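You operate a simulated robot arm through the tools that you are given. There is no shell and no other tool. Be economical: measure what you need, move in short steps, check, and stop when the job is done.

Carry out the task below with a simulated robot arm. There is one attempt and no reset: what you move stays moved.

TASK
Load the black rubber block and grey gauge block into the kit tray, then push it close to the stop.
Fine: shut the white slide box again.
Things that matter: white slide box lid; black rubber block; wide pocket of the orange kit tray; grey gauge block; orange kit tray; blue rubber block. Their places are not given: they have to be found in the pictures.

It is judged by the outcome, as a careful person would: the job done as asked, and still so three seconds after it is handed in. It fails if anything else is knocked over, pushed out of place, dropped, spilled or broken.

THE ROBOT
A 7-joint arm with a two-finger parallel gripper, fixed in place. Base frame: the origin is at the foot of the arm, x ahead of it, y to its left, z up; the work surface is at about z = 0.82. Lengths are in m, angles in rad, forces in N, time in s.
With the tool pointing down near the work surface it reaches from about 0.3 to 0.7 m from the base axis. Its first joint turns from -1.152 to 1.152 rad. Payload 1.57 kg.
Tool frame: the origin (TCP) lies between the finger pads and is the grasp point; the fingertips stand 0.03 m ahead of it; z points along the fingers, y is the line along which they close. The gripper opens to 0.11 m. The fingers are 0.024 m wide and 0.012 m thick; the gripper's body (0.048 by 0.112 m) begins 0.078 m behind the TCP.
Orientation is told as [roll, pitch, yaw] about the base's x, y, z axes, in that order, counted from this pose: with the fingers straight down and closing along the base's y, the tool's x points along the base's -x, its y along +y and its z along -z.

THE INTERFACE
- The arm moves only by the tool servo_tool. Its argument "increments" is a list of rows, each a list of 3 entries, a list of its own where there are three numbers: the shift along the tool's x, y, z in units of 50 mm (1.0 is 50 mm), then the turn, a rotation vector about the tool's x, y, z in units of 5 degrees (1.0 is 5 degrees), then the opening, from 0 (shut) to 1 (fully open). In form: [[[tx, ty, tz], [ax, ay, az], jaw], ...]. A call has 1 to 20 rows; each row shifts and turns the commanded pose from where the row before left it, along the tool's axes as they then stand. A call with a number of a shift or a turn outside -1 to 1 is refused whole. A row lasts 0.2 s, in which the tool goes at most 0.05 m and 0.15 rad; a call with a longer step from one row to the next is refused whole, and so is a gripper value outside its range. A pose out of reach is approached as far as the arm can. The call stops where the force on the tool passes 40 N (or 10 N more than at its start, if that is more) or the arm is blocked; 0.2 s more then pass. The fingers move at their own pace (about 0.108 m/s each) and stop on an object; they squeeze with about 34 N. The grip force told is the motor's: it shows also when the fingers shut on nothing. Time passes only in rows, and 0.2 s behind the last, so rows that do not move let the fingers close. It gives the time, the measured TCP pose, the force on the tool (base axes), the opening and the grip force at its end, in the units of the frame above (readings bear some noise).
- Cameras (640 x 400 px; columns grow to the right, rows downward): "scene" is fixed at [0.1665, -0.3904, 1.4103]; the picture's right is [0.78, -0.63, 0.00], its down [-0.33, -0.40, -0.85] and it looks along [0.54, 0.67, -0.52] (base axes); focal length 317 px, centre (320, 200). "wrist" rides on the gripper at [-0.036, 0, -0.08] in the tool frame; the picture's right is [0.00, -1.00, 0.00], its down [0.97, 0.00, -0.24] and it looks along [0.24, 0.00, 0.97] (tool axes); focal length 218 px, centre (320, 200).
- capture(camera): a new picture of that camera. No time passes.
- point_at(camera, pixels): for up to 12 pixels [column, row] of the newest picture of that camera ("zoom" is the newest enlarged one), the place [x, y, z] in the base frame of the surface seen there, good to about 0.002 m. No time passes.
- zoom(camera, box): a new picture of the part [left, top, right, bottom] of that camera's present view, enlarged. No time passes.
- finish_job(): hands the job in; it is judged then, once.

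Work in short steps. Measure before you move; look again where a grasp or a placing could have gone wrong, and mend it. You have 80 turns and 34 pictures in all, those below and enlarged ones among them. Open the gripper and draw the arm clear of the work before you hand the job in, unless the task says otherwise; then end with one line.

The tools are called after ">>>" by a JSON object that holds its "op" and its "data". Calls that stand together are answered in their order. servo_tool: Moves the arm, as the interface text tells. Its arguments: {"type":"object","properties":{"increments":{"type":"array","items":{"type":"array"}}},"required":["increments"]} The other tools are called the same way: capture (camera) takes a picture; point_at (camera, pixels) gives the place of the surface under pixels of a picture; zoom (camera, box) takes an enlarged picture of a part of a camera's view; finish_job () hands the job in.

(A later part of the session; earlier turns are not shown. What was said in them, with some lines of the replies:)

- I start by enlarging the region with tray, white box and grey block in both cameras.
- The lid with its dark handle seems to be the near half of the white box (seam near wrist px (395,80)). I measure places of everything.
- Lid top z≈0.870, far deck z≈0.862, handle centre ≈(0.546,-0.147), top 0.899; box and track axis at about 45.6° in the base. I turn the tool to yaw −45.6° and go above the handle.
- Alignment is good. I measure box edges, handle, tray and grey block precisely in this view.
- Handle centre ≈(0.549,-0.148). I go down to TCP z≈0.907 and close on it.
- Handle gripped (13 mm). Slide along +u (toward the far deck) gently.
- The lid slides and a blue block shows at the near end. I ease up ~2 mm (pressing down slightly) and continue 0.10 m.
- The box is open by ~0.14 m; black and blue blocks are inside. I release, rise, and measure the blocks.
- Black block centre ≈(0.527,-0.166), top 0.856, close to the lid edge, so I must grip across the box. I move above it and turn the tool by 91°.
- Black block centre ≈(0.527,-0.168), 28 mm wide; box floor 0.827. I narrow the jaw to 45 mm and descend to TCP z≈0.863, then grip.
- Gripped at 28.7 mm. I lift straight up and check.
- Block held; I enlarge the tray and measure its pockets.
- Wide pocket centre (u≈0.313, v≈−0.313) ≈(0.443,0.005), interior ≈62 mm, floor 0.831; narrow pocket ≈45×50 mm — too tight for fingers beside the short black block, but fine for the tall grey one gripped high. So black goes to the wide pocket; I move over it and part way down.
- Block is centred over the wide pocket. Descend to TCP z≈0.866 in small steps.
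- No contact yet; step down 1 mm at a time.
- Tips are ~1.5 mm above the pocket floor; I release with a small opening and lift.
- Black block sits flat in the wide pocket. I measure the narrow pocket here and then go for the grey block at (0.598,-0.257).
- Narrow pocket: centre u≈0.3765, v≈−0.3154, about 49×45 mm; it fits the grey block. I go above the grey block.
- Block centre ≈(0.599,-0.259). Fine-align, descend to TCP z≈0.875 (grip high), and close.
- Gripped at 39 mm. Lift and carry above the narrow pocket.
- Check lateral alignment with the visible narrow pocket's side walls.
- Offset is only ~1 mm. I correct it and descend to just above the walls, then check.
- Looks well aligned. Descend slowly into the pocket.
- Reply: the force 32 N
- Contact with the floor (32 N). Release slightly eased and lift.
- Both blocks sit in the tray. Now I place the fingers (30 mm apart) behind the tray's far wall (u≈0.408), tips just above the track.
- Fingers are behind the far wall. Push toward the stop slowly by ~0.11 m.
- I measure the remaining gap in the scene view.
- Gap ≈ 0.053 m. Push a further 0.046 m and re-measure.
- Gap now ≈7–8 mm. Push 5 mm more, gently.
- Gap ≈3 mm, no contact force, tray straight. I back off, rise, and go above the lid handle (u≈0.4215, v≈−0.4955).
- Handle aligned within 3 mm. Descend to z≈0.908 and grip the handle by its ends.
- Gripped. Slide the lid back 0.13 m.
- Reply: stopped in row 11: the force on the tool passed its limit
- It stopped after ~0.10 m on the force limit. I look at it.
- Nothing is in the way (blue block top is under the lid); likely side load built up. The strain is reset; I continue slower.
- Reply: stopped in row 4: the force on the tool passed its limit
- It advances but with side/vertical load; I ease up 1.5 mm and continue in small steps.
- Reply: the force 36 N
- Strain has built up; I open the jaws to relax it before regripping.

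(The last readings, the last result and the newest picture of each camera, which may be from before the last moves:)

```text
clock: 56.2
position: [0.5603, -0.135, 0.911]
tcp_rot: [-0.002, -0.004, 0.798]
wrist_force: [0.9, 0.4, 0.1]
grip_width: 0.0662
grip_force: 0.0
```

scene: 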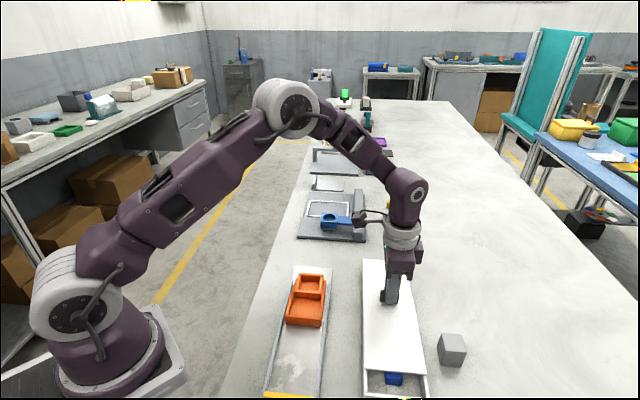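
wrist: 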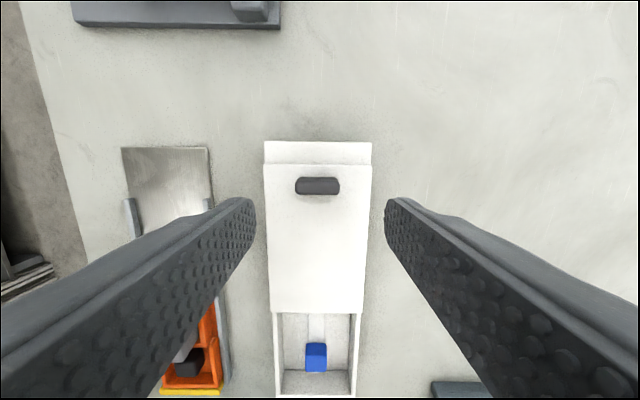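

Regrip centred (+2 mm in v) and slide the last ~13 mm.

>>> {"op": "servo_tool", "data": {"increments": [[[0, 0.044, 0.02], [0, 0, 0], 0.6], [[0, 0, 0], [0, 0, 0], 0], [[0, 0, 0], [0, 0, 0], 0], [[0, 0, 0], [0, 0, 0], 0], [[0.06, 0, 0], [0, 0, 0], 0], [[0.06, 0, 0], [0, 0, 0], 0], [[0.06, 0, 0], [0, 0, 0], 0], [[0.06, 0, 0], [0, 0, 0], 0], [[0.03, 0, 0], [0, 0, 0], 0], [[0, 0, 0], [0, 0, 0], 0]]}}

>>> {"op": "zoom", "data": {"camera": "scene", "box": [340, 240, 500, 400]}}

```text
clock: 58.5
position: [0.5502, -0.1438, 0.9102]
tcp_rot: [-0.002, -0.003, 0.798]
wrist_force: [14.8, -16.9, 1.9]
grip_width: 0.0397
grip_force: 44.9
```

```text
2.50 times, centred on (420, 320) of scene
```

zoom: 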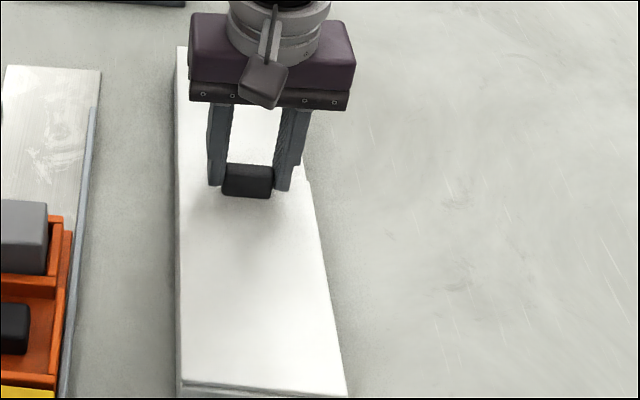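

The lid looks back in its original place (handle at the same pixels). I release, rise, and measure the lid edge.

>>> {"op": "servo_tool", "data": {"increments": [[[0, 0, 0], [0, 0, 0], 0.6], [[0, 0, 0], [0, 0, 0], 0.6], [[0, 0, -0.5], [0, 0, 0], 0.6], [[0, 0, -0.8], [0, 0, 0], 0.6], [[0, 0, -0.8], [0, 0, 0], 0.6], [[0, 0, -0.8], [0, 0, 0], 0.6], [[0, 0, 0], [0, 0, 0], 0.6]]}}

>>> {"op": "capture", "data": {"camera": "wrist"}}

```text
clock: 60.0
position: [0.5507, -0.143, 1.0554]
tcp_rot: [0.0, -0.003, 0.8]
wrist_force: [0.2, 0.3, 0.6]
grip_width: 0.0659
grip_force: 0.1
```

```text
3 pictures are left
```

wrist: 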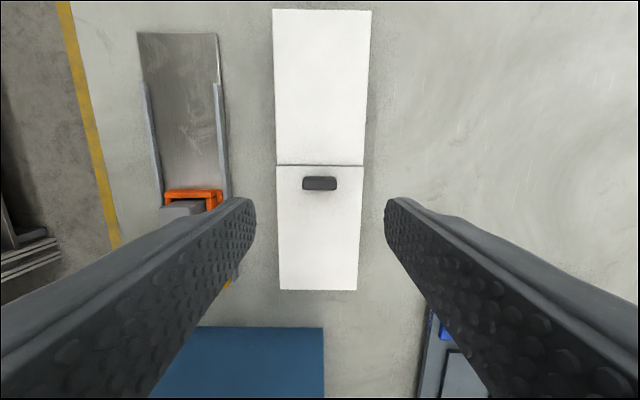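

>>> {"op": "point_at", "data": {"camera": "wrist", "pixels": [[285, 168], [358, 168], [320, 287], [283, 287], [354, 287], [310, 183], [330, 183], [283, 162], [320, 289], [320, 292]]}}

>>> {"op": "point_at", "data": {"camera": "scene", "pixels": [[383, 308], [400, 309], [391, 307]]}}

```text
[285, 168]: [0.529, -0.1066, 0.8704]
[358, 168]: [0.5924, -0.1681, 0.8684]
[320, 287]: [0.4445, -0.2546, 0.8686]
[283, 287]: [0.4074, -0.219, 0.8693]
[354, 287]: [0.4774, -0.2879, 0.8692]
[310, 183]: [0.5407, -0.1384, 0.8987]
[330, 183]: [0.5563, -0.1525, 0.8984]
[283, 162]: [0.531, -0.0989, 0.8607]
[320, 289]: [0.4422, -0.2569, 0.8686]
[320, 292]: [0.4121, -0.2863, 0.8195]
```

```text
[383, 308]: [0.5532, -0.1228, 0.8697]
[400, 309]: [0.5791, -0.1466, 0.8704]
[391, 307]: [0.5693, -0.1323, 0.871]
```

The lid handle is back at u≈0.280 (originally 0.279–0.280) — shut. I raise the arm clear and take a final scene picture.

>>> {"op": "servo_tool", "data": {"increments": [[[0, 0, -0.8], [0, 0, 0], 0.6], [[0, 0, -0.8], [0, 0, 0], 0.6], [[0, 0, -0.4], [0, 0, 0], 0.6], [[0, 0, 0], [0, 0, 0], 0.6]]}}

>>> {"op": "zoom", "data": {"camera": "scene", "box": [240, 240, 496, 400]}}

>>> {"op": "point_at", "data": {"camera": "zoom", "pixels": [[358, 170], [400, 172], [378, 168], [320, 384], [400, 384]]}}

```text
clock: 61.0
position: [0.5491, -0.1435, 1.156]
tcp_rot: [-0.001, -0.002, 0.801]
wrist_force: [0.5, -0.3, -0.4]
grip_width: 0.0661
grip_force: 0.0
```

```text
2.50 times, centred on (368, 320) of scene
```

zoom: 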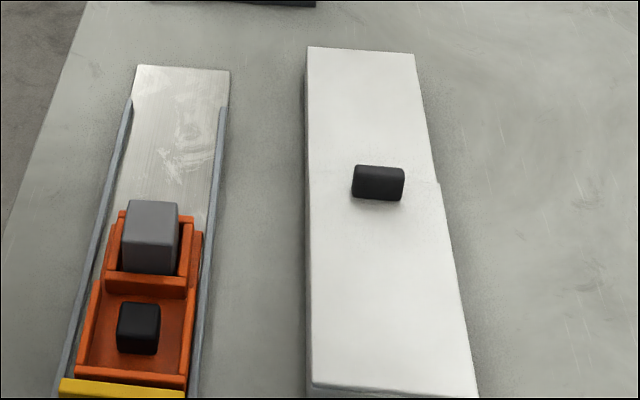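

```text
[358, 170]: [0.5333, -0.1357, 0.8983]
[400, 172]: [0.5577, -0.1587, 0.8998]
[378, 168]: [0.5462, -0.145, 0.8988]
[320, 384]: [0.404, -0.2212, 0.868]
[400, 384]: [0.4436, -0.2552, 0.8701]
```

The final picture matches the starting one at the lid (handle px (378,183), near edge px (320,385)). The tray holds both blocks and stands about 3 mm from the stop, so I hand the job in.

>>> {"op": "finish_job", "data": {}}

```text
The job is handed in.
```

The black rubber block is in the tray's wide pocket and the grey gauge block in the narrow one. The tray is about 3 mm short of the stop, and the white slide box is shut with the blue block still inside.
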